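You operate a simulated robot arm through the tools that you are given. There is no shell and no other tool. Be economical: measure what you need, move in short steps, check, and stop when the job is done.

The job below is to be done with a simulated two-armed robot. You get a single attempt, and the scene is never put back.

TASK
Strap the dark rods with blue and yellow tips together in the cradle.
Fine: swing the clamp bar down and work the ratchet till the strap is tight.

The check looks at the end state, three seconds after you hand in, the way a careful person would. Anything else that was tipped, shoved, dropped, spilled or broken makes it a failure.

THE ROBOT
Two 7-joint arms with fingered hands on one trunk, on a base that drives. Base frame: it is fixed to the floor where the robot stands at the start and does not move with it; the origin is under the middle of the robot, x ahead of it, y to its left, z up; the surface under the hand at the start is at about z = 860. Readings come in mm, degrees, newtons and seconds.
The left shoulder is at the start at [96, 187, 1080], the right one opposite. With the tool pointing down near the work surface each hand reaches from about 460 to 840 mm from the robot's upright axis, wherever it stands, measured 20 degrees to its own side. Places, roughly: orange clamp bar [700, 200, 1000]; rod cradle [700, 200, 900]. Payload 3.6 kg a hand.
The tool frame of a hand sits at the grasp point between the pads (the TCP): z along the fingers, y along the line on which they close. The tips reach 26 mm beyond it. The gripper opens to 88 mm. The gripper's body begins 30 mm behind the TCP. The gripper is a hand of 3 fingers: y runs from the thumb to the fingers, the wrist lies at [-17, -98, -164] in the tool frame, and closing takes about 1.5 s.
Orientation is that of the tool frame in the base frame, as a unit quaternion [w, x, y, z]. With the fingers straight down and the wrist toward the robot, the tool's x, y and z point along [0, 1, 0], [1, 0, 0] and [0, 0, -1] of the base frame.

THE INTERFACE
- The arms move only by the tool nudge_tool. It takes "left_motion", "right_motion" or both (then of equal length, played together; a hand with none holds still); each is one flat list of numbers, 6 for each row, row after row: the shift along the tool's x, y, z in mm, then the turn, a rotation vector about the tool's x, y, z in degrees. In form: [tx, ty, tz, wx, wy, wz, tx, ty, tz, wx, wy, wz, ...]. A call has 1 to 20 rows; each row is the pose to reach, as a shift and turn from the pose commanded when the call began, along the tool's axes at that moment. "left_gripper" and "right_gripper" are, for a hand that has rows, the finger opening in mm, from 0 to 88, set as the call begins (left out, the last holds). A row lasts 0.2 s, in which the tool goes at most 50 mm and 8.6 degrees; a call with a longer step from one row to the next is refused whole, and so is a gripper value outside its range. Where a pose cannot be reached the arm comes as near as it can. A force on the tool above 90 N (or 10 N above the force at the start of the call, whichever is more), or a blocked arm, ends the call early, and 0.2 s more pass. Each finger travels about 153 mm/s and halts on what it meets, pressing with about 27 N; the grip force reading is that of the motor and also rises with nothing between the fingers. The clock runs only during rows and for 0.2 s after the last one: add rows that repeat a pose to give the fingers time. It gives the time, the measured TCP pose, the force on the tool (base axes), the opening and the grip force at its end, in the units of the frame above (readings bear some noise), with the torque about the TCP (base axes, N m) and any sound that the robot's microphone picked up.
- Cameras (640 x 400 px; columns grow to the right, rows downward): "scene" is now at [251.2, 37.6, 1024.3]; the picture's right is [0.43, -0.90, 0.00], its down [0.10, 0.05, -0.99] and it looks along [0.90, 0.42, 0.11] (base axes); focal length 214 px, centre (320, 200). "left" rides on the left gripper at [-56, -80, -102] in its tool frame; the picture's right is [-0.73, -0.32, 0.60], its down [0.62, -0.67, 0.41] and it looks along [0.27, 0.68, 0.69] (tool axes); focal length 247 px, centre (320, 200). "right" rides on the right gripper at [56, -80, -102] in its tool frame; the picture's right is [-0.73, 0.32, -0.60], its down [-0.62, -0.67, 0.41] and it looks along [-0.27, 0.68, 0.69] (tool axes); focal length 247 px, centre (320, 200). There is no depth. A picture from a camera that has moved, and an enlarged one, comes with that camera's place and axes in the base frame and with its lens.
- get_image(camera): a new picture of that camera. The clock stands still meanwhile.
- lift_body(by): slides the trunk up (or, below 0, down) by that many mm; the arms and the scene camera ride with it, the base frame stays. It gives what a move gives, with no picture.
- base_move(legs): drives the robot by 1 to 6 legs, each [ahead, left, turn to the left] in mm, mm and degrees, along the robot's own axes; the way and the turn of a leg run together, so that a leg with both is an arc; at most 1500 mm and 180 degrees a leg. The arms and the cameras ride along, it lands a little off, and it stops where it bumps. It gives what a move gives.
- finger_targets(fingers, thumb_bend, thumb_turn, hand): sets how far each is bent, from 0 (flat) to 100 (curled in); at 30 the hand is open as for a grip, at 70 the pads meet at the TCP. One left out holds its place. A second passes; each finger stops where it meets its share of the squeeze, and holds until it gets a number again. A gripper value or a shape takes the hand back. It gives what a move gives, with no picture; readings hold the bend of each and the force on the fingers (four entries, about 0 where the hand has none), thumb and palm. thumb_turn goes from beside the hand (0) to across from the fingers (100), as for a grip.
- set_grasp(shape, hand): the hand has 3 fingers and takes this shape, open, in about a second: jaw (thumb against the fingers, like two jaws); tri (thumb and two fingers); tip (a fingertip pinch); poke (one finger out to press); point (the index stretched); flat (the hand flat); cup (the hand cupped); fist (a fist). The gripper value then closes the fingers along that shape, each until it touches; the sizes above hold for jaw. It gives what a move gives, with no picture.
- turn_head(pan, tilt): turns the head with the scene camera to pan (to the left, within 60 degrees either way) and tilt (down, from -29 to 69), counted from straight ahead of the robot. It gives what a move gives.
- zoom(camera, box): a new picture of the part [left, top, right, bottom] of that camera's present view, enlarged. The clock stands still meanwhile.
- finish_job(): hands the job in; it is judged then, once.

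Go step by step. Nothing tells you exact positions but the pictures and the camera data: compare them with the known pose of the tool, close in by small moves and look again before you grip or let go. The budget is 120 turns and 108 pictures, counting those below and the enlarged ones. Unless the task says otherwise, let go and move clear before handing in, and close with one line.

The tools are called as a command line: name --argument value ..., lists and objects as JSON in quotes. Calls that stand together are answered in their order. nudge_tool: Moves the arms, as the interface text tells. Its arguments: {"type":"object","properties":{"left_motion":{"type":"array","items":{"type":"number"}},"left_gripper":{"type":"number"},"right_motion":{"type":"array","items":{"type":"number"}},"right_gripper":{"type":"number"}},"required":[]} The other tools are called the same way: lift_body (by) slides the trunk up or down; set_grasp (shape, hand) gives the hand a shape; finger_targets (fingers, thumb_bend, thumb_turn, hand) moves the fingers one by one; base_move (legs) drives the base; turn_head (pan, tilt) turns the head that bears the scene camera; get_image (camera) takes a picture; zoom (camera, box) takes an enlarged picture of a part of a camera's view; finish_job () hands the job in.

At the start:

```text
time_s: 0.0
left_tcp_pos: [380.1, 425.4, 1286.1]
left_tcp_rot: [0.0, 0.707, 0.707, 0.0]
left_wrist_force: [0.1, 0.0, -0.4]
left_torque: [0.01, 0.0, -0.02]
left_width: 87.8
left_gripper_force: 0.0
left_shape: jaw
left_bend: [30.0, 30.0, 98.0]
left_finger forces: [0.0, 0.0, 0.1, 0.0, 0.0, 0.0]
right_tcp_pos: [476.8, -17.1, 1237.1]
right_tcp_rot: [0.0, 0.708, 0.707, 0.0]
right_wrist_force: [0.1, 0.3, 0.8]
right_torque: [-0.04, 0.01, 0.0]
right_width: 87.9
right_gripper_force: 0.1
right_shape: jaw
right_bend: [30.0, 30.0, 98.0]
right_finger forces: [0.0, 0.0, 0.0, 0.0, 0.1, 0.0]
trunk travel left (down, up): [-225.0, 532.0]
robot x, y, heading: [0.2, 2.4, 0.1]
head pan, tilt: [25.2, -6.2]
```

scene: 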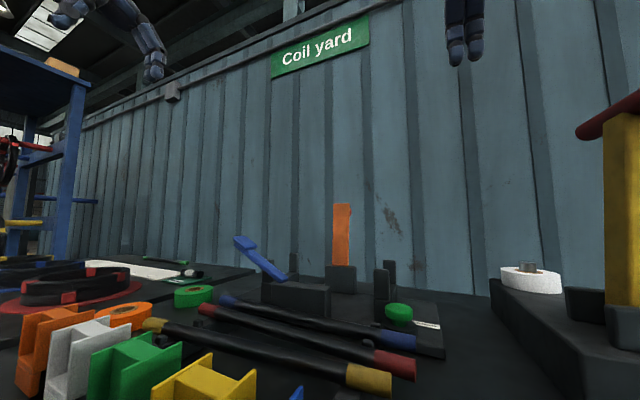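
right: 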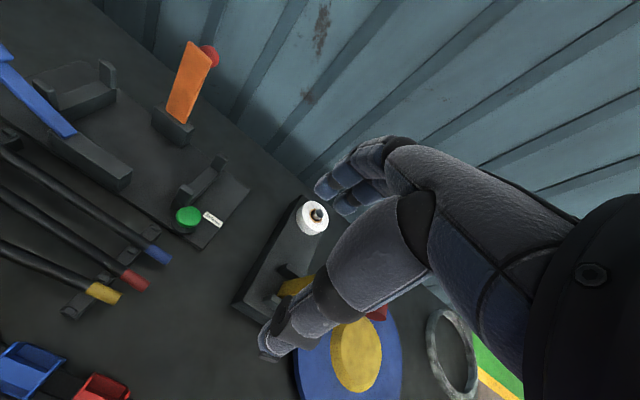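
left: 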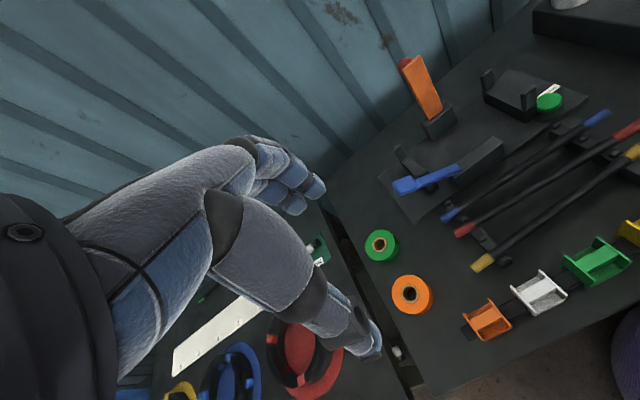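

I see three dark rods (blue, red and yellow tips) lying on rests in front of a cradle, which has an orange clamp bar and a blue ratchet lever. I'll tilt the head down for a better look.

turn_head --pan 20 --tilt 30

lift_body --by 150

get_image --camera "scene"

```text
time_s: 1.0
left_tcp_pos: [379.8, 426.7, 1287.7]
left_tcp_rot: [0.001, 0.708, 0.706, 0.0]
left_wrist_force: [0.4, 0.2, -0.3]
left_torque: [0.0, 0.03, 0.02]
left_width: 87.9
left_gripper_force: 0.0
left_shape: jaw
left_bend: [30.0, 30.0, 98.0]
left_finger forces: [0.0, 0.0, 0.2, 0.0, 0.1, 0.0]
right_tcp_pos: [476.5, -17.9, 1236.0]
right_tcp_rot: [0.0, 0.707, 0.707, 0.001]
right_wrist_force: [0.3, -0.2, 0.1]
right_torque: [-0.02, 0.01, -0.01]
right_width: 88.0
right_gripper_force: 0.0
right_shape: jaw
right_bend: [30.0, 30.0, 98.0]
right_finger forces: [0.1, 0.0, 0.0, 0.1, 0.0, 0.1]
trunk travel left (down, up): [-225.0, 532.0]
robot x, y, heading: [-0.8, -0.2, 0.1]
head pan, tilt: [20.0, 30.0]
```

```text
time_s: 2.8
left_tcp_pos: [380.2, 426.0, 1436.0]
left_tcp_rot: [0.0, 0.707, 0.707, 0.0]
left_wrist_force: [-0.1, 0.1, -0.1]
left_torque: [0.02, 0.01, -0.01]
left_width: 87.7
left_gripper_force: 0.1
left_shape: jaw
left_bend: [30.0, 30.0, 98.0]
left_finger forces: [0.1, 0.0, 0.0, 0.1, 0.0, 0.0]
right_tcp_pos: [475.9, -16.6, 1385.4]
right_tcp_rot: [0.0, 0.707, 0.707, -0.001]
right_wrist_force: [0.6, 0.4, -0.6]
right_torque: [0.01, 0.01, -0.04]
right_width: 87.8
right_gripper_force: 0.1
right_shape: jaw
right_bend: [30.0, 30.0, 98.0]
right_finger forces: [0.0, 0.0, 0.0, 0.1, 0.0, 0.0]
trunk travel left (down, up): [-375.0, 382.0]
robot x, y, heading: [1.0, -0.6, -0.1]
head pan, tilt: [20.0, 30.0]
```

```text
104 pictures are left
camera scene: at [233.9, 31.6, 1129.0], right [0.34, -0.94, 0.0], down [-0.47, -0.17, -0.87], along [0.81, 0.3, -0.5], focal length 214 px, centre (320, 200)
```

scene: 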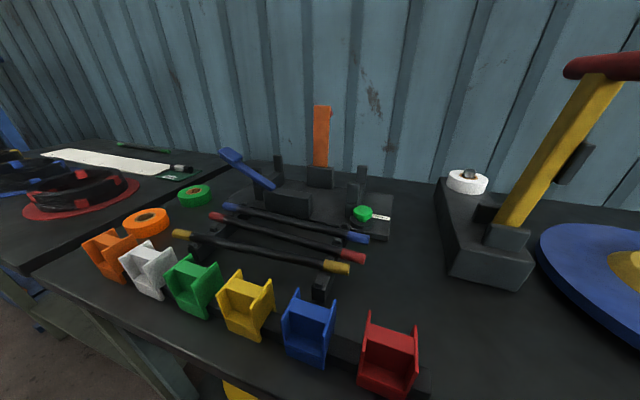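

The cradle, rods and bins are in view. I'll zoom in for detail.

zoom --camera "scene" --box '[160, 90, 420, 310]'

zoom --camera "left" --box '[320, 40, 640, 280]'

zoom --camera "right" --box '[0, 20, 320, 320]'

```text
1.82 times, centred on (290, 200) of scene
camera zoom: at [233.9, 31.6, 1129.0], right [0.34, -0.94, 0.0], down [-0.47, -0.17, -0.87], along [0.81, 0.3, -0.5], focal length 390 px, centre (374, 200)
```

zoom: 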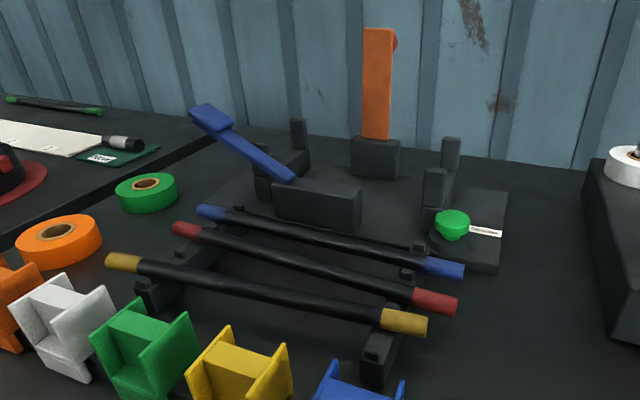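

```text
1.67 times, centred on (480, 160) of left
camera zoom: at [301.2, 369.4, 1539.8], right [-0.32, -0.73, -0.6], down [-0.67, 0.62, -0.41], along [0.68, 0.27, -0.69], focal length 412 px, centre (53, 267)
```

zoom: 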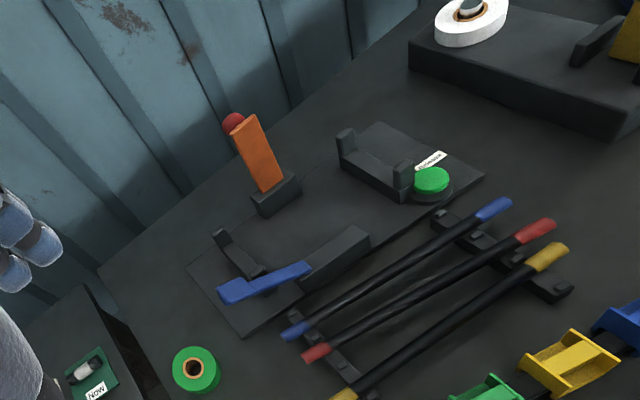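

```text
1.33 times, centred on (160, 170) of right
camera zoom: at [395.5, 38.6, 1488.3], right [0.32, -0.73, 0.6], down [-0.67, -0.62, -0.41], along [0.67, -0.27, -0.69], focal length 329 px, centre (533, 240)
```

zoom: 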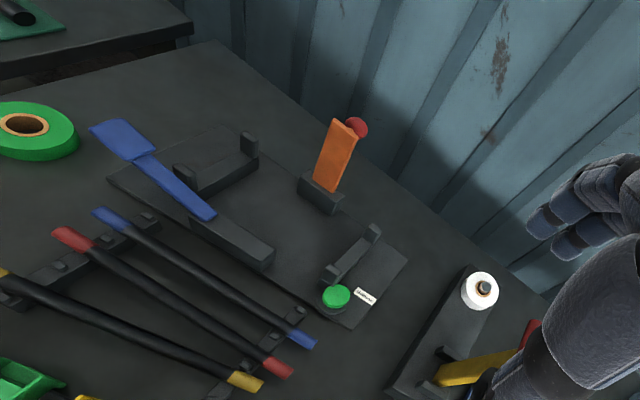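

Rough triangulation puts the rods along y at x≈525 (blue), 480 (red) and 440 (yellow), centred at y≈200. The cradle saddles look to be at y≈100 and 325, x≈610–710. I'll move the left hand above the blue rod for a closer view and shift the right hand aside.

nudge_tool --left_motion '[-25, 16, 32, 0, 0, 0, -50, 32, 64, 0, 0, 0, -75, 48, 95, 0, 0, 0, -100, 64, 127, 0, 0, 0, -125, 80, 158, 0, 0, 0, -150, 96, 190, 0, 0, 0, -175, 112, 222, 0, 0, 0, -200, 128, 254, 0, 0, 0, -226, 145, 286, 0, 0, 0, -226, 145, 286, 0, 0, 0]' --right_motion '[-20, 0, 0, 0, 0, 0, -40, 0, 0, 0, 0, 0, -60, 0, 0, 0, 0, 0, -80, 0, 0, 0, 0, 0, -100, 0, 0, 0, 0, 0, -120, 0, 0, 0, 0, 0, -140, 0, 0, 0, 0, 0, -160, 0, 0, 0, 0, 0, -180, 0, 0, 0, 0, 0, -200, 0, 0, 0, 0, 0]'

get_image --camera "left"

zoom --camera "right" --box '[0, 0, 320, 200]'

get_image --camera "scene"

```text
time_s: 5.0
left_tcp_pos: [524.3, 200.8, 1153.0]
left_tcp_rot: [0.001, 0.708, 0.706, 0.001]
left_wrist_force: [-0.6, -0.3, -0.9]
left_torque: [-0.01, -0.02, -0.03]
left_width: 87.9
left_gripper_force: 0.1
left_shape: jaw
left_bend: [30.0, 30.0, 98.0]
left_finger forces: [0.0, 0.0, 0.0, 0.1, 0.1, 0.0]
right_tcp_pos: [475.0, -218.1, 1386.8]
right_tcp_rot: [0.0, 0.707, 0.707, -0.001]
right_wrist_force: [0.0, 0.2, -0.3]
right_torque: [0.03, -0.02, 0.0]
right_width: 87.7
right_gripper_force: 0.0
right_shape: jaw
right_bend: [30.0, 30.0, 98.0]
right_finger forces: [0.0, 0.0, 0.0, 0.0, 0.0, 0.0]
trunk travel left (down, up): [-375.0, 382.0]
robot x, y, heading: [-5.4, 4.1, 0.0]
head pan, tilt: [20.0, 30.0]
```

```text
100 pictures are left
camera left: at [445.1, 143.9, 1255.5], right [-0.32, -0.73, -0.6], down [-0.66, 0.62, -0.41], along [0.68, 0.27, -0.69], focal length 247 px, centre (320, 200)
```

left: 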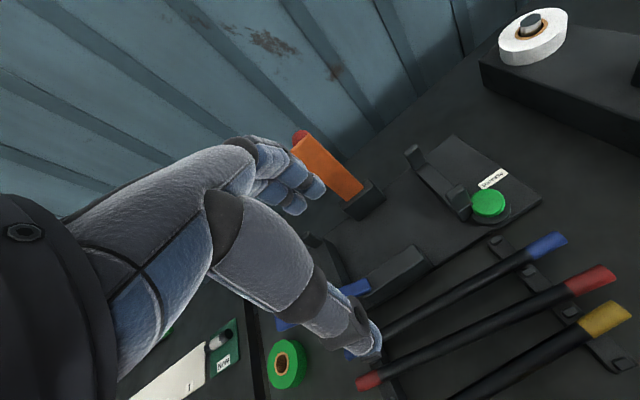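

```text
2.00 times, centred on (160, 100) of right
camera zoom: at [393.9, -162.3, 1489.4], right [0.32, -0.73, 0.6], down [-0.66, -0.62, -0.41], along [0.68, -0.27, -0.69], focal length 494 px, centre (640, 400)
```

zoom: 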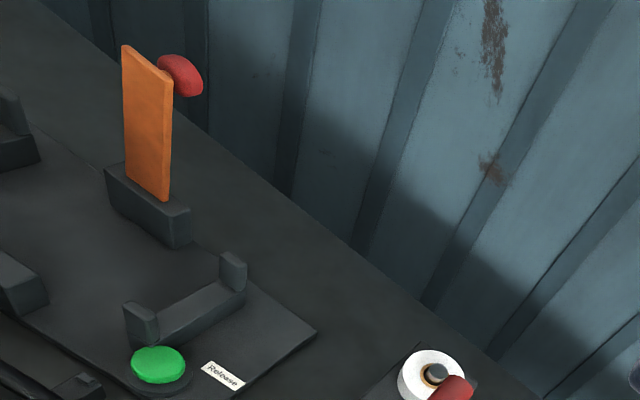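

```text
98 pictures are left
camera scene: at [232.7, 30.9, 1129.5], right [0.34, -0.94, 0.0], down [-0.47, -0.17, -0.87], along [0.81, 0.3, -0.5], focal length 214 px, centre (320, 200)
```

scene: 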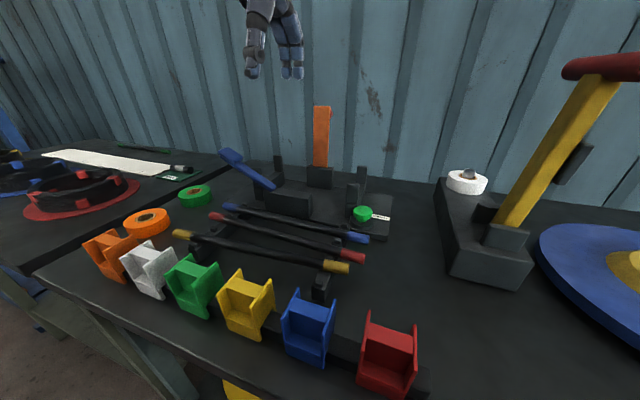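

The green button is a release, so I'll stay clear of it. The saddle uprights are at x≈605 and 700 with tops at z≈946, and the rod axes are at z≈898. Next I'll come down over the blue rod with a narrowed opening and check.

nudge_tool --left_motion '[-1, -3, 45, 0, 0, 0, -2, -6, 90, 0, 0, 0, -3, -8, 135, 0, 0, 0, -3, -8, 173, 0, 0, 0, -3, -8, 173, 0, 0, 0, -3, -8, 173, 0, 0, 0]' --left_gripper 34

get_image --camera "left"

zoom --camera "scene" --box '[160, 90, 420, 310]'

```text
time_s: 6.4
left_tcp_pos: [517.4, 198.0, 978.6]
left_tcp_rot: [0.0, 0.707, 0.707, 0.0]
left_wrist_force: [0.2, 0.7, -0.6]
left_torque: [0.0, 0.01, 0.0]
left_width: 34.2
left_gripper_force: 0.1
left_shape: jaw
left_bend: [48.0, 71.0, 100.0]
left_finger forces: [0.0, 0.1, 0.0, 0.0, 0.0, 0.0]
right_tcp_pos: [476.1, -217.7, 1387.4]
right_tcp_rot: [0.0, 0.707, 0.707, 0.0]
right_wrist_force: [0.2, 1.1, -0.1]
right_torque: [-0.01, 0.0, 0.0]
right_width: 87.8
right_gripper_force: 0.0
right_shape: jaw
right_bend: [30.0, 30.0, 98.0]
right_finger forces: [0.1, 0.0, 0.0, 0.0, 0.0, 0.0]
trunk travel left (down, up): [-375.0, 382.0]
robot x, y, heading: [1.1, 4.3, 0.0]
head pan, tilt: [20.0, 30.0]
```

```text
97 pictures are left
camera left: at [438.0, 140.9, 1081.3], right [-0.32, -0.73, -0.6], down [-0.67, 0.62, -0.41], along [0.68, 0.27, -0.69], focal length 247 px, centre (320, 200)
```

left: 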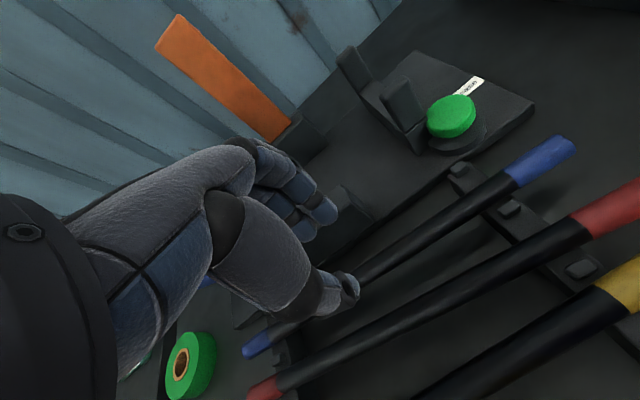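

```text
1.82 times, centred on (290, 200) of scene
camera zoom: at [233.8, 31.6, 1129.2], right [0.34, -0.94, 0.0], down [-0.47, -0.17, -0.87], along [0.81, 0.3, -0.5], focal length 390 px, centre (374, 200)
```

zoom: 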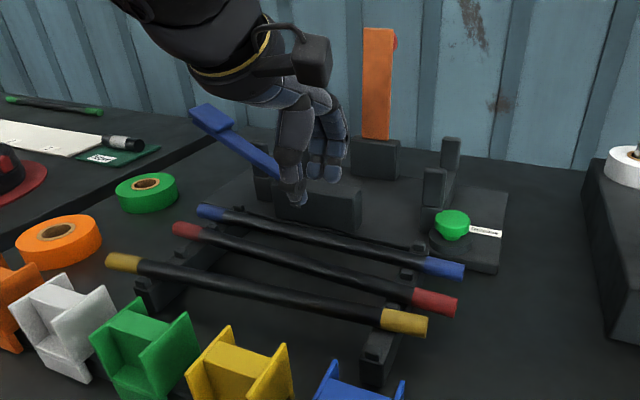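

The rod fits my estimate: x≈519 at the grip and z≈899. I'll come down to it with the fingers on either side.

nudge_tool --left_motion '[0, 2, 30, 0, 0, 0, 0, 2, 55, 0, 0, 0, 0, 2, 80, 0, 0, 0, 0, 2, 80, 0, 0, 0]'

get_image --camera "left"

zoom --camera "scene" --box '[200, 130, 400, 280]'

```text
time_s: 7.4
left_tcp_pos: [507.0, 216.0, 929.6]
left_tcp_rot: [0.005, 0.707, 0.707, 0.003]
left_wrist_force: [-1.8, -1.1, 34.5]
left_torque: [-0.26, 0.95, 0.02]
left_width: 35.1
left_gripper_force: 0.0
left_shape: jaw
left_bend: [48.0, 75.0, 100.0]
left_finger forces: [0.1, 0.0, 0.0, 0.0, 35.1, 0.0]
left hand out of reach, approached as far as the arm can: row 2, 3, 4
right_tcp_pos: [473.2, -218.6, 1388.6]
right_tcp_rot: [0.0, 0.707, 0.708, 0.002]
right_wrist_force: [-0.1, 0.1, 0.0]
right_torque: [0.0, -0.02, 0.0]
right_width: 87.7
right_gripper_force: 0.2
right_shape: jaw
right_bend: [30.0, 30.0, 98.0]
right_finger forces: [0.0, 0.0, 0.0, 0.1, 0.1, 0.0]
trunk travel left (down, up): [-375.0, 382.0]
robot x, y, heading: [1.0, 2.1, 0.1]
head pan, tilt: [20.0, 30.0]
```

```text
95 pictures are left
camera left: at [426.2, 160.6, 1032.3], right [-0.31, -0.74, -0.6], down [-0.66, 0.62, -0.42], along [0.68, 0.26, -0.68], focal length 247 px, centre (320, 200)
```

left: 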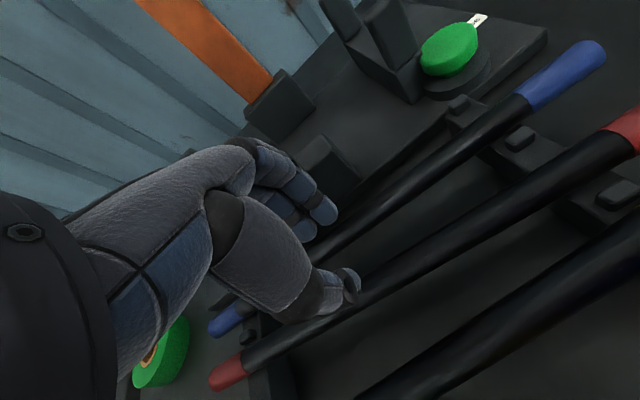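

```text
2.67 times, centred on (300, 205) of scene
camera zoom: at [231.4, 30.5, 1130.3], right [0.34, -0.94, 0.0], down [-0.47, -0.17, -0.87], along [0.81, 0.3, -0.5], focal length 572 px, centre (373, 187)
```

zoom: 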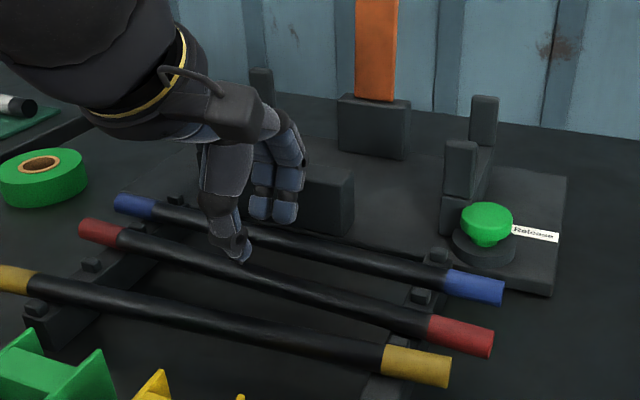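

Reach ran out because the trunk is too high, so the hand drifted and the thumb is touching the red rod. I'll lift straight off, lower the trunk and check that nothing moved.

nudge_tool --left_motion '[0, 0, -50, 0, 0, 0, 0, 0, -100, 0, 0, 0, 0, 0, -150, 0, 0, 0, 0, 0, -200, 0, 0, 0, 0, 0, -250, 0, 0, 0, 0, 0, -250, 0, 0, 0]'

lift_body --by -140

get_image --camera "left"

zoom --camera "scene" --box '[120, 60, 440, 260]'

```text
time_s: 8.8
left_tcp_pos: [507.1, 218.2, 1174.1]
left_tcp_rot: [-0.001, 0.708, 0.707, 0.0]
left_wrist_force: [-0.2, -0.5, -0.1]
left_torque: [0.02, -0.03, -0.03]
left_width: 34.1
left_gripper_force: 0.1
left_shape: jaw
left_bend: [48.0, 72.0, 100.0]
left_finger forces: [0.0, 0.0, 0.0, 0.1, 0.0, 0.1]
right_tcp_pos: [476.4, -217.0, 1387.3]
right_tcp_rot: [0.0, 0.708, 0.707, 0.0]
right_wrist_force: [0.1, -0.8, 0.9]
right_torque: [0.01, -0.02, -0.01]
right_width: 87.7
right_gripper_force: 0.1
right_shape: jaw
right_bend: [30.0, 30.0, 98.0]
right_finger forces: [0.1, 0.1, 0.1, 0.0, 0.0, 0.1]
trunk travel left (down, up): [-375.0, 382.0]
robot x, y, heading: [-1.7, -0.2, 0.0]
head pan, tilt: [20.0, 30.0]
```

```text
time_s: 10.4
left_tcp_pos: [506.4, 217.3, 1034.2]
left_tcp_rot: [0.0, 0.707, 0.707, 0.0]
left_wrist_force: [-0.1, -0.5, 0.9]
left_torque: [0.02, -0.03, 0.03]
left_width: 33.9
left_gripper_force: 0.0
left_shape: jaw
left_bend: [48.0, 72.0, 100.0]
left_finger forces: [0.1, 0.1, 0.0, 0.0, 0.0, 0.0]
right_tcp_pos: [475.2, -218.3, 1247.2]
right_tcp_rot: [0.001, 0.707, 0.707, 0.001]
right_wrist_force: [-0.1, 0.2, 0.5]
right_torque: [-0.02, -0.04, 0.03]
right_width: 87.4
right_gripper_force: 0.0
right_shape: jaw
right_bend: [30.0, 30.0, 98.0]
right_finger forces: [0.0, 0.0, 0.0, 0.0, 0.0, 0.0]
trunk travel left (down, up): [-235.0, 522.0]
robot x, y, heading: [0.7, 0.9, -0.4]
head pan, tilt: [20.0, 30.0]
```

```text
93 pictures are left
camera left: at [426.1, 161.1, 1137.6], right [-0.32, -0.73, -0.6], down [-0.67, 0.62, -0.41], along [0.68, 0.27, -0.69], focal length 247 px, centre (320, 200)
```

left: 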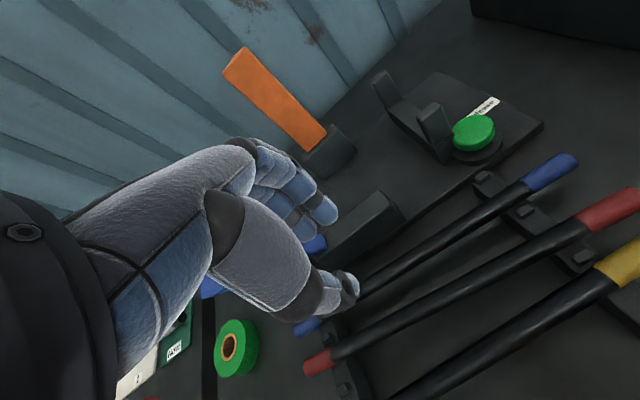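

```text
2.00 times, centred on (280, 160) of scene
camera zoom: at [255.3, 31.5, 977.8], right [0.34, -0.94, 0.0], down [-0.47, -0.17, -0.87], along [0.81, 0.3, -0.5], focal length 429 px, centre (400, 280)
```

zoom: 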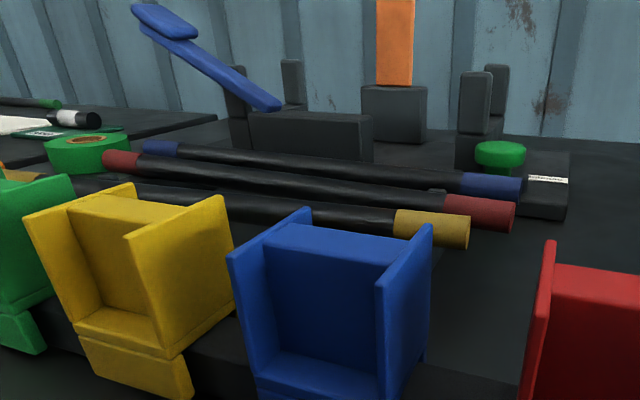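

The rods are undisturbed. With the trunk lower, I'll line up over the blue rod and come down in small steps.

nudge_tool --left_motion '[-20, 13, 30, 0, 0, 0, -20, 13, 65, 0, 0, 0, -20, 13, 95, 0, 0, 0, -20, 13, 95, 0, 0, 0]' --left_gripper 32

get_image --camera "left"

zoom --camera "scene" --box '[200, 90, 400, 240]'

```text
time_s: 11.4
left_tcp_pos: [518.5, 197.5, 939.9]
left_tcp_rot: [0.0, 0.707, 0.707, 0.0]
left_wrist_force: [0.1, -0.4, -0.3]
left_torque: [0.02, -0.02, 0.02]
left_width: 32.3
left_gripper_force: 0.1
left_shape: jaw
left_bend: [49.0, 72.0, 100.0]
left_finger forces: [0.0, 0.0, 0.0, 0.0, 0.1, 0.0]
right_tcp_pos: [475.0, -218.7, 1247.9]
right_tcp_rot: [0.0, 0.707, 0.707, 0.0]
right_wrist_force: [0.2, 0.1, 1.0]
right_torque: [0.01, 0.0, -0.01]
right_width: 87.7
right_gripper_force: 0.1
right_shape: jaw
right_bend: [30.0, 30.0, 98.0]
right_finger forces: [0.1, 0.0, 0.1, 0.0, 0.0, 0.1]
trunk travel left (down, up): [-235.0, 522.0]
robot x, y, heading: [-0.5, 0.5, -0.1]
head pan, tilt: [20.0, 30.0]
```

```text
91 pictures are left
camera left: at [439.1, 141.6, 1043.6], right [-0.32, -0.73, -0.6], down [-0.66, 0.62, -0.41], along [0.68, 0.27, -0.69], focal length 247 px, centre (320, 200)
```

left: 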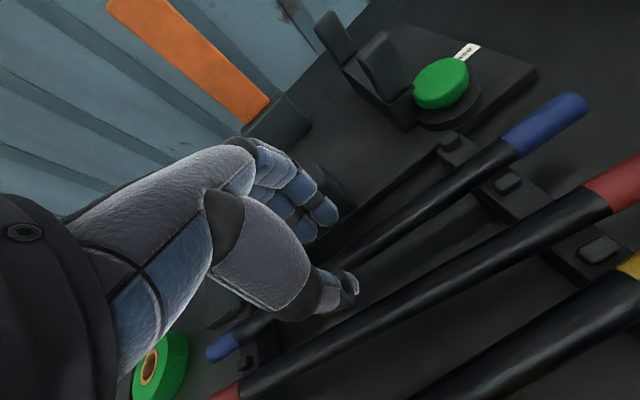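

```text
2.67 times, centred on (300, 165) of scene
camera zoom: at [255.4, 31.5, 977.6], right [0.34, -0.94, 0.0], down [-0.47, -0.17, -0.87], along [0.81, 0.3, -0.5], focal length 572 px, centre (373, 293)
```

zoom: 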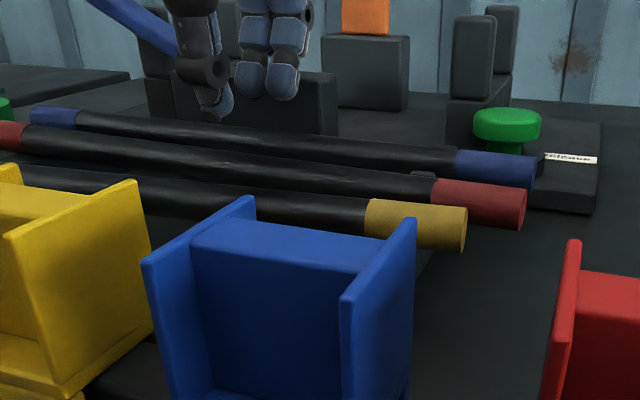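

The thumb tip hangs between the blue and red rods and the fingers are beyond the blue one. I'll descend the last 42 mm and close.

nudge_tool --left_motion '[0, 0, 15, 0, 0, 0, 0, 0, 30, 0, 0, 0, 0, 0, 42, 0, 0, 0, 0, 0, 42, 0, 0, 0]'

get_image --camera "left"

```text
time_s: 12.4
left_tcp_pos: [517.3, 198.0, 894.7]
left_tcp_rot: [-0.004, 0.708, 0.707, -0.001]
left_wrist_force: [-9.7, 0.0, -3.5]
left_torque: [-0.01, -0.01, -0.01]
left_width: 27.9
left_gripper_force: 0.0
left_shape: jaw
left_bend: [53.0, 73.0, 100.0]
left_finger forces: [5.8, 6.4, 0.0, 0.0, 1.6, 0.0]
right_tcp_pos: [475.5, -218.4, 1247.4]
right_tcp_rot: [0.0, 0.707, 0.707, 0.0]
right_wrist_force: [-0.4, -0.1, 0.4]
right_torque: [-0.01, 0.02, 0.0]
right_width: 87.6
right_gripper_force: 0.0
right_shape: jaw
right_bend: [30.0, 30.0, 98.0]
right_finger forces: [0.0, 0.0, 0.0, 0.0, 0.1, 0.0]
trunk travel left (down, up): [-235.0, 522.0]
robot x, y, heading: [0.7, 0.4, -0.0]
head pan, tilt: [20.0, 30.0]
```

```text
89 pictures are left
camera left: at [438.3, 141.4, 998.7], right [-0.32, -0.73, -0.6], down [-0.67, 0.62, -0.41], along [0.67, 0.27, -0.69], focal length 247 px, centre (320, 200)
```

left: 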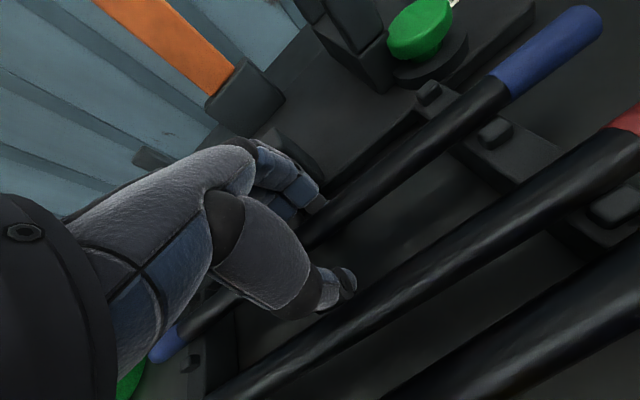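

The fingers are lightly touching the ratchet block, and the rod is between fingers and thumb. I'll close.

nudge_tool --left_motion '[0, 0, 0, 0, 0, 0, 0, 0, 0, 0, 0, 0, 0, 0, 0, 0, 0, 0, 0, 0, 0, 0, 0, 0, 0, 0, 0, 0, 0, 0, 0, 0, 0, 0, 0, 0]' --left_gripper 0

get_image --camera "left"

```text
time_s: 13.8
left_tcp_pos: [520.3, 197.5, 897.2]
left_tcp_rot: [0.0, 0.707, 0.707, 0.0]
left_wrist_force: [-0.1, -0.5, 0.0]
left_torque: [0.01, -0.02, 0.01]
left_width: 9.2
left_gripper_force: 26.6
left_shape: jaw
left_bend: [74.0, 79.0, 100.0]
left_finger forces: [10.2, 9.7, 0.0, 0.0, 17.8, 0.0]
right_tcp_pos: [476.5, -218.7, 1247.5]
right_tcp_rot: [0.0, 0.707, 0.707, 0.0]
right_wrist_force: [-0.7, -0.6, -0.7]
right_torque: [0.02, 0.0, 0.05]
right_width: 87.7
right_gripper_force: 0.1
right_shape: jaw
right_bend: [30.0, 30.0, 98.0]
right_finger forces: [0.0, 0.0, 0.1, 0.0, 0.0, 0.1]
trunk travel left (down, up): [-235.0, 522.0]
robot x, y, heading: [1.1, 0.9, 0.1]
head pan, tilt: [20.0, 30.0]
```

```text
88 pictures are left
camera left: at [440.3, 141.3, 1000.4], right [-0.32, -0.73, -0.6], down [-0.67, 0.62, -0.41], along [0.67, 0.27, -0.69], focal length 247 px, centre (320, 200)
```

left: 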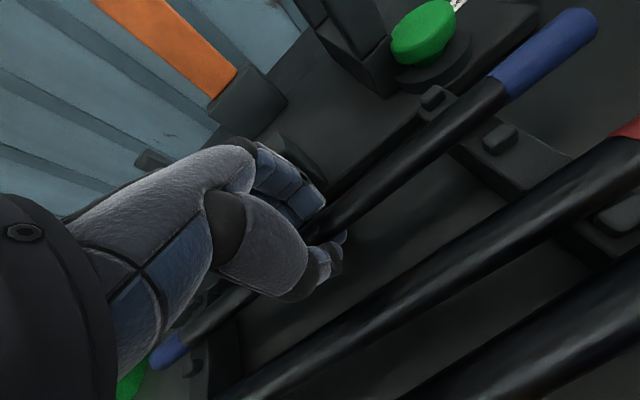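

It looks gripped. I'll lift gently by 40 mm and check.

nudge_tool --left_motion '[0, 0, -10, 0, 0, 0, 0, 0, -20, 0, 0, 0, 0, 0, -30, 0, 0, 0, 0, 0, -40, 0, 0, 0, 0, 0, -40, 0, 0, 0]'

get_image --camera "left"

get_image --camera "scene"

```text
time_s: 15.0
left_tcp_pos: [520.4, 198.3, 937.9]
left_tcp_rot: [-0.001, 0.707, 0.707, 0.0]
left_wrist_force: [-0.2, 0.5, -4.6]
left_torque: [0.0, 0.01, -0.03]
left_width: 9.4
left_gripper_force: 26.9
left_shape: jaw
left_bend: [74.0, 79.0, 100.0]
left_finger forces: [7.5, 9.7, 0.0, 0.1, 17.9, 0.0]
right_tcp_pos: [477.3, -217.4, 1246.4]
right_tcp_rot: [0.0, 0.708, 0.706, 0.0]
right_wrist_force: [0.4, -0.1, 0.1]
right_torque: [-0.01, -0.03, -0.02]
right_width: 87.6
right_gripper_force: 0.0
right_shape: jaw
right_bend: [30.0, 30.0, 98.0]
right_finger forces: [0.0, 0.0, 0.0, 0.1, 0.0, 0.0]
trunk travel left (down, up): [-235.0, 522.0]
robot x, y, heading: [-1.2, -0.1, 0.2]
head pan, tilt: [20.0, 30.0]
```

```text
87 pictures are left
camera left: at [440.2, 141.0, 1040.2], right [-0.32, -0.73, -0.6], down [-0.67, 0.62, -0.41], along [0.67, 0.27, -0.69], focal length 247 px, centre (320, 200)
```

left: 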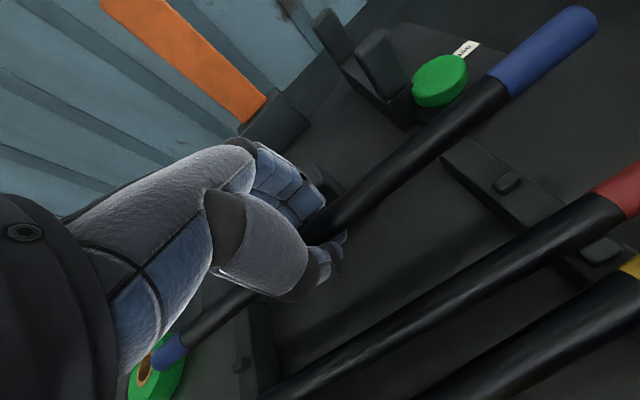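

```text
86 pictures are left
camera scene: at [256.1, 31.7, 977.3], right [0.34, -0.94, 0.0], down [-0.47, -0.17, -0.87], along [0.81, 0.3, -0.5], focal length 214 px, centre (320, 200)
```

scene: 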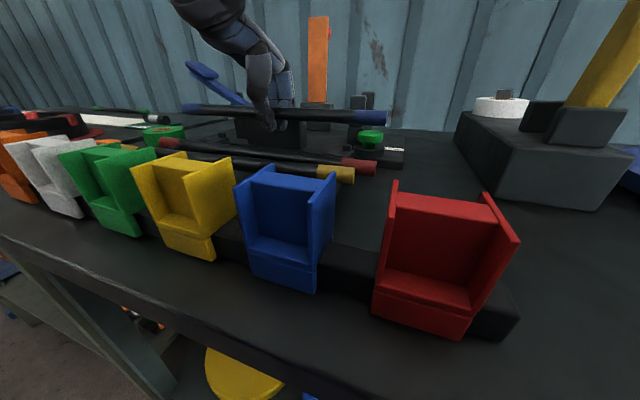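

The blue rod is held level. The lever tip is at about (568, 376, 994), so I'll carry the rod over it at z≈1040 and then move above the cradle at x≈656.

nudge_tool --left_motion '[0, 0, -30, 0, 0, 0, 0, 0, -60, 0, 0, 0, 0, 0, -90, 0, 0, 0, 0, 0, -105, 0, 0, 0, 2, 25, -105, 0, 0, 0, 4, 50, -105, 0, 0, 0, 6, 75, -105, 0, 0, 0, 8, 100, -105, 0, 0, 0, 10, 120, -105, 0, 0, 0, 10, 136, -105, 0, 0, 0, 10, 136, -105, 0, 0, 0]'

get_image --camera "left"

get_image --camera "scene"

zoom --camera "right" --box '[0, 0, 320, 200]'

```text
time_s: 17.4
left_tcp_pos: [656.4, 206.5, 1042.5]
left_tcp_rot: [0.0, 0.707, 0.707, 0.0]
left_wrist_force: [-0.8, -0.2, -5.1]
left_torque: [0.0, 0.01, 0.05]
left_width: 9.0
left_gripper_force: 27.3
left_shape: jaw
left_bend: [74.0, 79.0, 100.0]
left_finger forces: [7.8, 9.1, 0.0, 0.0, 17.9, 0.0]
right_tcp_pos: [475.6, -218.0, 1246.2]
right_tcp_rot: [0.0, 0.707, 0.707, 0.0]
right_wrist_force: [0.7, 0.1, -0.1]
right_torque: [-0.02, 0.01, 0.0]
right_width: 87.8
right_gripper_force: 0.0
right_shape: jaw
right_bend: [30.0, 30.0, 98.0]
right_finger forces: [0.1, 0.0, 0.1, 0.0, 0.1, 0.1]
trunk travel left (down, up): [-235.0, 522.0]
robot x, y, heading: [-3.3, 2.0, -0.2]
head pan, tilt: [20.0, 30.0]
```

```text
85 pictures are left
camera left: at [576.0, 150.7, 1145.2], right [-0.32, -0.73, -0.6], down [-0.67, 0.62, -0.41], along [0.68, 0.27, -0.69], focal length 247 px, centre (320, 200)
```

left: 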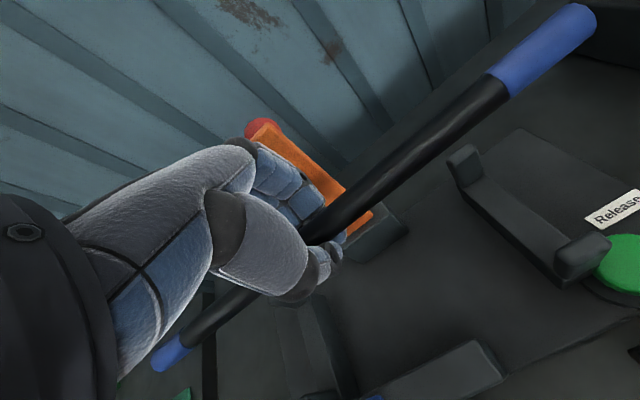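

```text
84 pictures are left
camera scene: at [255.9, 31.6, 977.4], right [0.34, -0.94, 0.0], down [-0.47, -0.17, -0.87], along [0.81, 0.3, -0.5], focal length 214 px, centre (320, 200)
```

scene: 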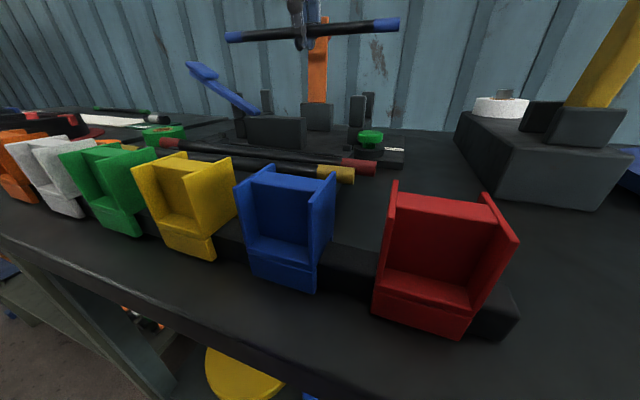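

```text
2.00 times, centred on (160, 100) of right
camera zoom: at [395.0, -161.4, 1349.0], right [0.32, -0.73, 0.6], down [-0.67, -0.62, -0.41], along [0.68, -0.27, -0.69], focal length 494 px, centre (640, 400)
```

zoom: 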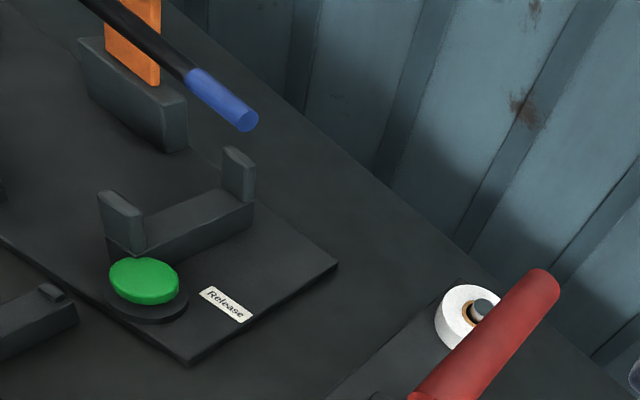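

The rod is centred over the saddles. I'll lower it to just above the saddle floor and check.

nudge_tool --left_motion '[0, -2, 25, 0, 0, 0, 0, -2, 50, 0, 0, 0, 0, -2, 75, 0, 0, 0, 0, -2, 100, 0, 0, 0, 0, -2, 115, 0, 0, 0, 0, -2, 115, 0, 0, 0]'

get_image --camera "left"

zoom --camera "scene" --box '[160, 0, 420, 180]'

```text
time_s: 18.8
left_tcp_pos: [654.0, 207.9, 927.1]
left_tcp_rot: [0.0, 0.707, 0.707, 0.0]
left_wrist_force: [0.0, 0.2, -4.6]
left_torque: [0.02, 0.03, 0.04]
left_width: 9.1
left_gripper_force: 26.9
left_shape: jaw
left_bend: [74.0, 79.0, 100.0]
left_finger forces: [7.9, 9.0, 0.0, 0.0, 17.6, 0.1]
right_tcp_pos: [476.3, -218.1, 1247.8]
right_tcp_rot: [0.0, 0.707, 0.707, 0.0]
right_wrist_force: [0.1, -0.3, 0.1]
right_torque: [0.01, 0.0, 0.01]
right_width: 87.4
right_gripper_force: 0.1
right_shape: jaw
right_bend: [30.0, 30.0, 98.0]
right_finger forces: [0.1, 0.0, 0.0, 0.0, 0.0, 0.0]
trunk travel left (down, up): [-235.0, 522.0]
robot x, y, heading: [-2.7, 1.9, 0.0]
head pan, tilt: [20.0, 30.0]
```

```text
82 pictures are left
camera left: at [574.4, 150.7, 1030.4], right [-0.32, -0.73, -0.6], down [-0.67, 0.62, -0.41], along [0.68, 0.27, -0.69], focal length 247 px, centre (320, 200)
```

left: 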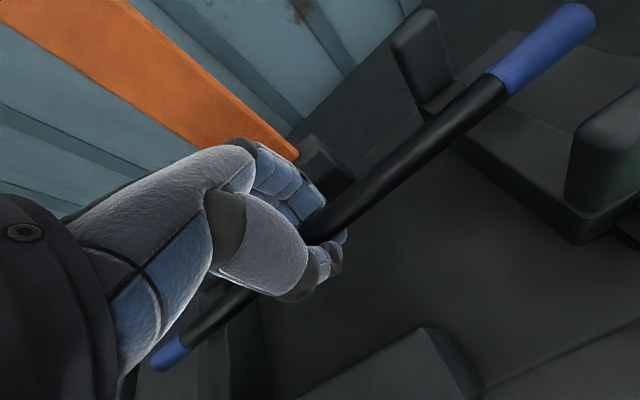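

```text
2.22 times, centred on (290, 90) of scene
camera zoom: at [256.0, 31.6, 977.4], right [0.34, -0.94, 0.0], down [-0.47, -0.17, -0.87], along [0.81, 0.3, -0.5], focal length 477 px, centre (387, 444)
```

zoom: 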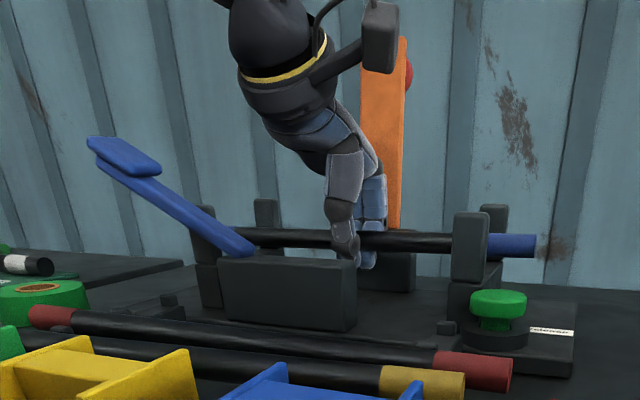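

The rod is between the uprights at both ends. I'll lower it slowly and watch the force for contact.

nudge_tool --left_motion '[0, 0, 5, 0, 0, 0, 0, 0, 9, 0, 0, 0, 0, 0, 12, 0, 0, 0, 0, 0, 12, 0, 0, 0]'

nudge_tool --left_motion '[0, 0, 3, 0, 0, 0, 0, 0, 6, 0, 0, 0, 0, 0, 6, 0, 0, 0]'

get_image --camera "left"

```text
time_s: 19.8
left_tcp_pos: [653.8, 207.8, 914.0]
left_tcp_rot: [-0.001, 0.707, 0.707, -0.001]
left_wrist_force: [-0.6, -1.1, -1.3]
left_torque: [0.01, 0.03, 0.03]
left_width: 8.7
left_gripper_force: 27.1
left_shape: jaw
left_bend: [74.0, 80.0, 100.0]
left_finger forces: [3.6, 3.3, 0.1, 0.0, 16.3, 0.1]
right_tcp_pos: [475.8, -218.7, 1246.8]
right_tcp_rot: [0.0, 0.707, 0.707, 0.0]
right_wrist_force: [0.5, 0.2, 0.7]
right_torque: [0.01, -0.01, -0.03]
right_width: 88.1
right_gripper_force: 0.1
right_shape: jaw
right_bend: [30.0, 30.0, 98.0]
right_finger forces: [0.1, 0.1, 0.0, 0.0, 0.0, 0.0]
trunk travel left (down, up): [-235.0, 522.0]
robot x, y, heading: [-0.6, -3.7, 0.0]
head pan, tilt: [20.0, 30.0]
```

```text
time_s: 20.6
left_tcp_pos: [654.2, 207.5, 908.5]
left_tcp_rot: [0.0, 0.707, 0.707, -0.001]
left_wrist_force: [-1.5, -0.5, -0.6]
left_torque: [0.02, -0.02, -0.04]
left_width: 7.0
left_gripper_force: 27.0
left_shape: jaw
left_bend: [74.0, 80.0, 100.0]
left_finger forces: [0.0, 0.1, 0.0, 0.1, 0.8, 0.0]
right_tcp_pos: [475.8, -218.3, 1248.5]
right_tcp_rot: [0.0, 0.707, 0.707, 0.0]
right_wrist_force: [-0.6, 0.7, 0.2]
right_torque: [-0.02, -0.01, 0.01]
right_width: 87.9
right_gripper_force: 0.1
right_shape: jaw
right_bend: [30.0, 30.0, 98.0]
right_finger forces: [0.0, 0.0, 0.0, 0.1, 0.1, 0.0]
trunk travel left (down, up): [-235.0, 522.0]
robot x, y, heading: [-1.7, -3.5, 0.0]
head pan, tilt: [20.0, 30.0]
```

```text
80 pictures are left
camera left: at [573.7, 151.0, 1012.2], right [-0.32, -0.73, -0.6], down [-0.67, 0.62, -0.41], along [0.68, 0.27, -0.69], focal length 247 px, centre (320, 200)
```

left: 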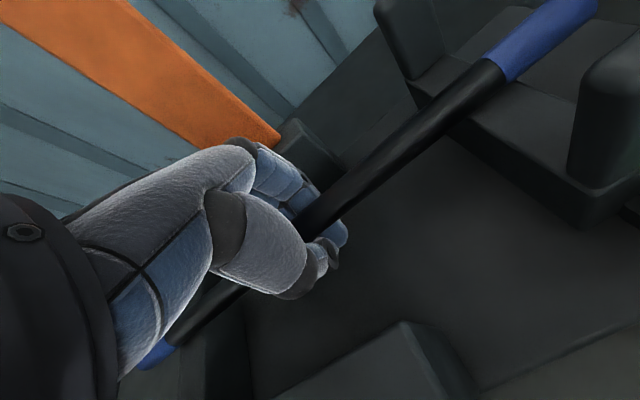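

The rod is resting on the saddles and the grip force has gone. I'll open a little and withdraw upward.

nudge_tool --left_motion '[0, 0, 0, 0, 0, 0, 0, 0, 0, 0, 0, 0, 0, 0, 0, 0, 0, 0, 0, 0, -20, 0, 0, 0, 0, 0, -50, 0, 0, 0, 0, 0, -90, 0, 0, 0, 0, 0, -130, 0, 0, 0, 0, 0, -130, 0, 0, 0]' --left_gripper 32

get_image --camera "left"

get_image --camera "scene"

```text
time_s: 22.4
left_tcp_pos: [652.5, 207.8, 1039.7]
left_tcp_rot: [0.0, 0.707, 0.707, 0.0]
left_wrist_force: [0.2, -0.4, -0.2]
left_torque: [-0.02, -0.03, -0.02]
left_width: 31.9
left_gripper_force: 0.1
left_shape: jaw
left_bend: [49.0, 72.0, 100.0]
left_finger forces: [0.0, 0.0, 0.0, 0.0, 0.1, 0.0]
right_tcp_pos: [475.1, -218.2, 1247.4]
right_tcp_rot: [0.0, 0.707, 0.707, -0.001]
right_wrist_force: [-1.0, -0.4, -0.4]
right_torque: [0.01, -0.02, -0.02]
right_width: 87.8
right_gripper_force: 0.1
right_shape: jaw
right_bend: [30.0, 30.0, 98.0]
right_finger forces: [0.0, 0.1, 0.0, 0.0, 0.1, 0.1]
trunk travel left (down, up): [-235.0, 522.0]
robot x, y, heading: [-4.1, 1.4, 0.2]
head pan, tilt: [20.0, 30.0]
```

```text
79 pictures are left
camera left: at [573.8, 151.5, 1142.8], right [-0.32, -0.73, -0.6], down [-0.67, 0.62, -0.41], along [0.67, 0.27, -0.69], focal length 247 px, centre (320, 200)
```

left: 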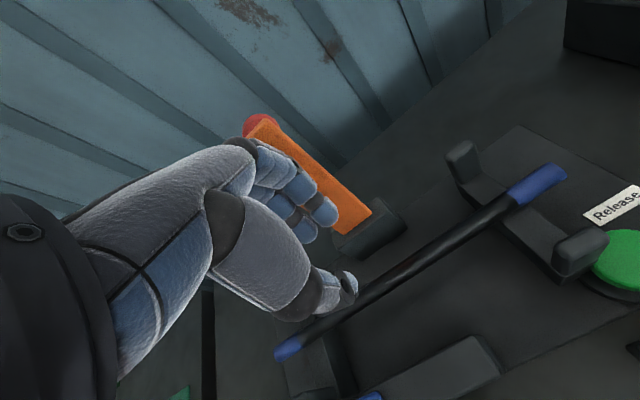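

```text
78 pictures are left
camera scene: at [255.9, 31.6, 977.4], right [0.34, -0.94, 0.0], down [-0.47, -0.17, -0.87], along [0.81, 0.3, -0.5], focal length 214 px, centre (320, 200)
```

scene: 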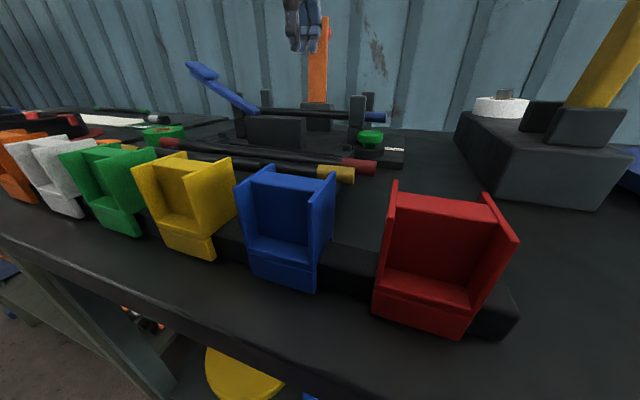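

The blue rod is seated at x≈656, y 56–354. Next I'll move above the yellow rod and look.

nudge_tool --left_motion '[-2, -40, -10, 0, 0, 0, -4, -85, -10, 0, 0, 0, -6, -130, -10, 0, 0, 0, -8, -175, 0, 0, 0, 0, -10, -220, 20, 0, 0, 0, -10, -222, 40, 0, 0, 0, -10, -222, 40, 0, 0, 0]'

get_image --camera "left"

get_image --camera "scene"

zoom --camera "right" --box '[0, 100, 320, 300]'

```text
time_s: 24.0
left_tcp_pos: [429.6, 196.9, 999.1]
left_tcp_rot: [0.0, 0.707, 0.707, 0.0]
left_wrist_force: [0.2, -0.7, 0.4]
left_torque: [0.0, 0.0, -0.03]
left_width: 32.0
left_gripper_force: 0.0
left_shape: jaw
left_bend: [49.0, 72.0, 100.0]
left_finger forces: [0.0, 0.1, 0.0, 0.0, 0.0, 0.1]
right_tcp_pos: [475.7, -218.2, 1247.0]
right_tcp_rot: [0.001, 0.707, 0.707, -0.001]
right_wrist_force: [0.0, 0.2, -0.3]
right_torque: [0.02, -0.01, 0.01]
right_width: 87.7
right_gripper_force: 0.0
right_shape: jaw
right_bend: [30.0, 30.0, 98.0]
right_finger forces: [0.0, 0.0, 0.0, 0.0, 0.0, 0.0]
trunk travel left (down, up): [-235.0, 522.0]
robot x, y, heading: [-1.6, -1.6, 0.2]
head pan, tilt: [20.0, 30.0]
```

```text
77 pictures are left
camera left: at [350.6, 140.4, 1102.7], right [-0.32, -0.74, -0.6], down [-0.67, 0.62, -0.41], along [0.68, 0.27, -0.69], focal length 247 px, centre (320, 200)
```

left: 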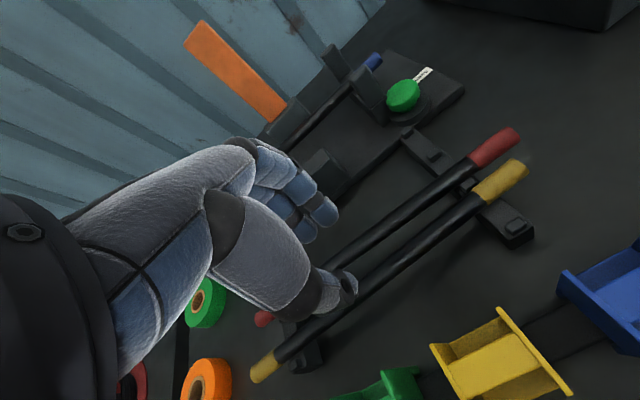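

```text
76 pictures are left
camera scene: at [255.4, 31.6, 977.6], right [0.34, -0.94, 0.0], down [-0.47, -0.17, -0.87], along [0.81, 0.3, -0.5], focal length 214 px, centre (320, 200)
```

scene: 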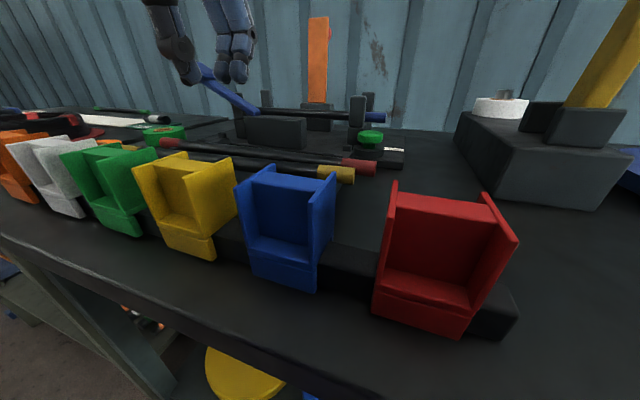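

```text
2.00 times, centred on (160, 200) of right
camera zoom: at [394.4, -161.5, 1349.2], right [0.32, -0.73, 0.6], down [-0.66, -0.62, -0.41], along [0.68, -0.27, -0.69], focal length 494 px, centre (640, 200)
```

zoom: 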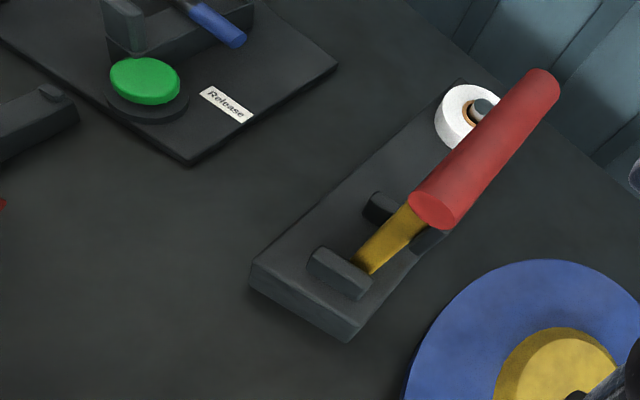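

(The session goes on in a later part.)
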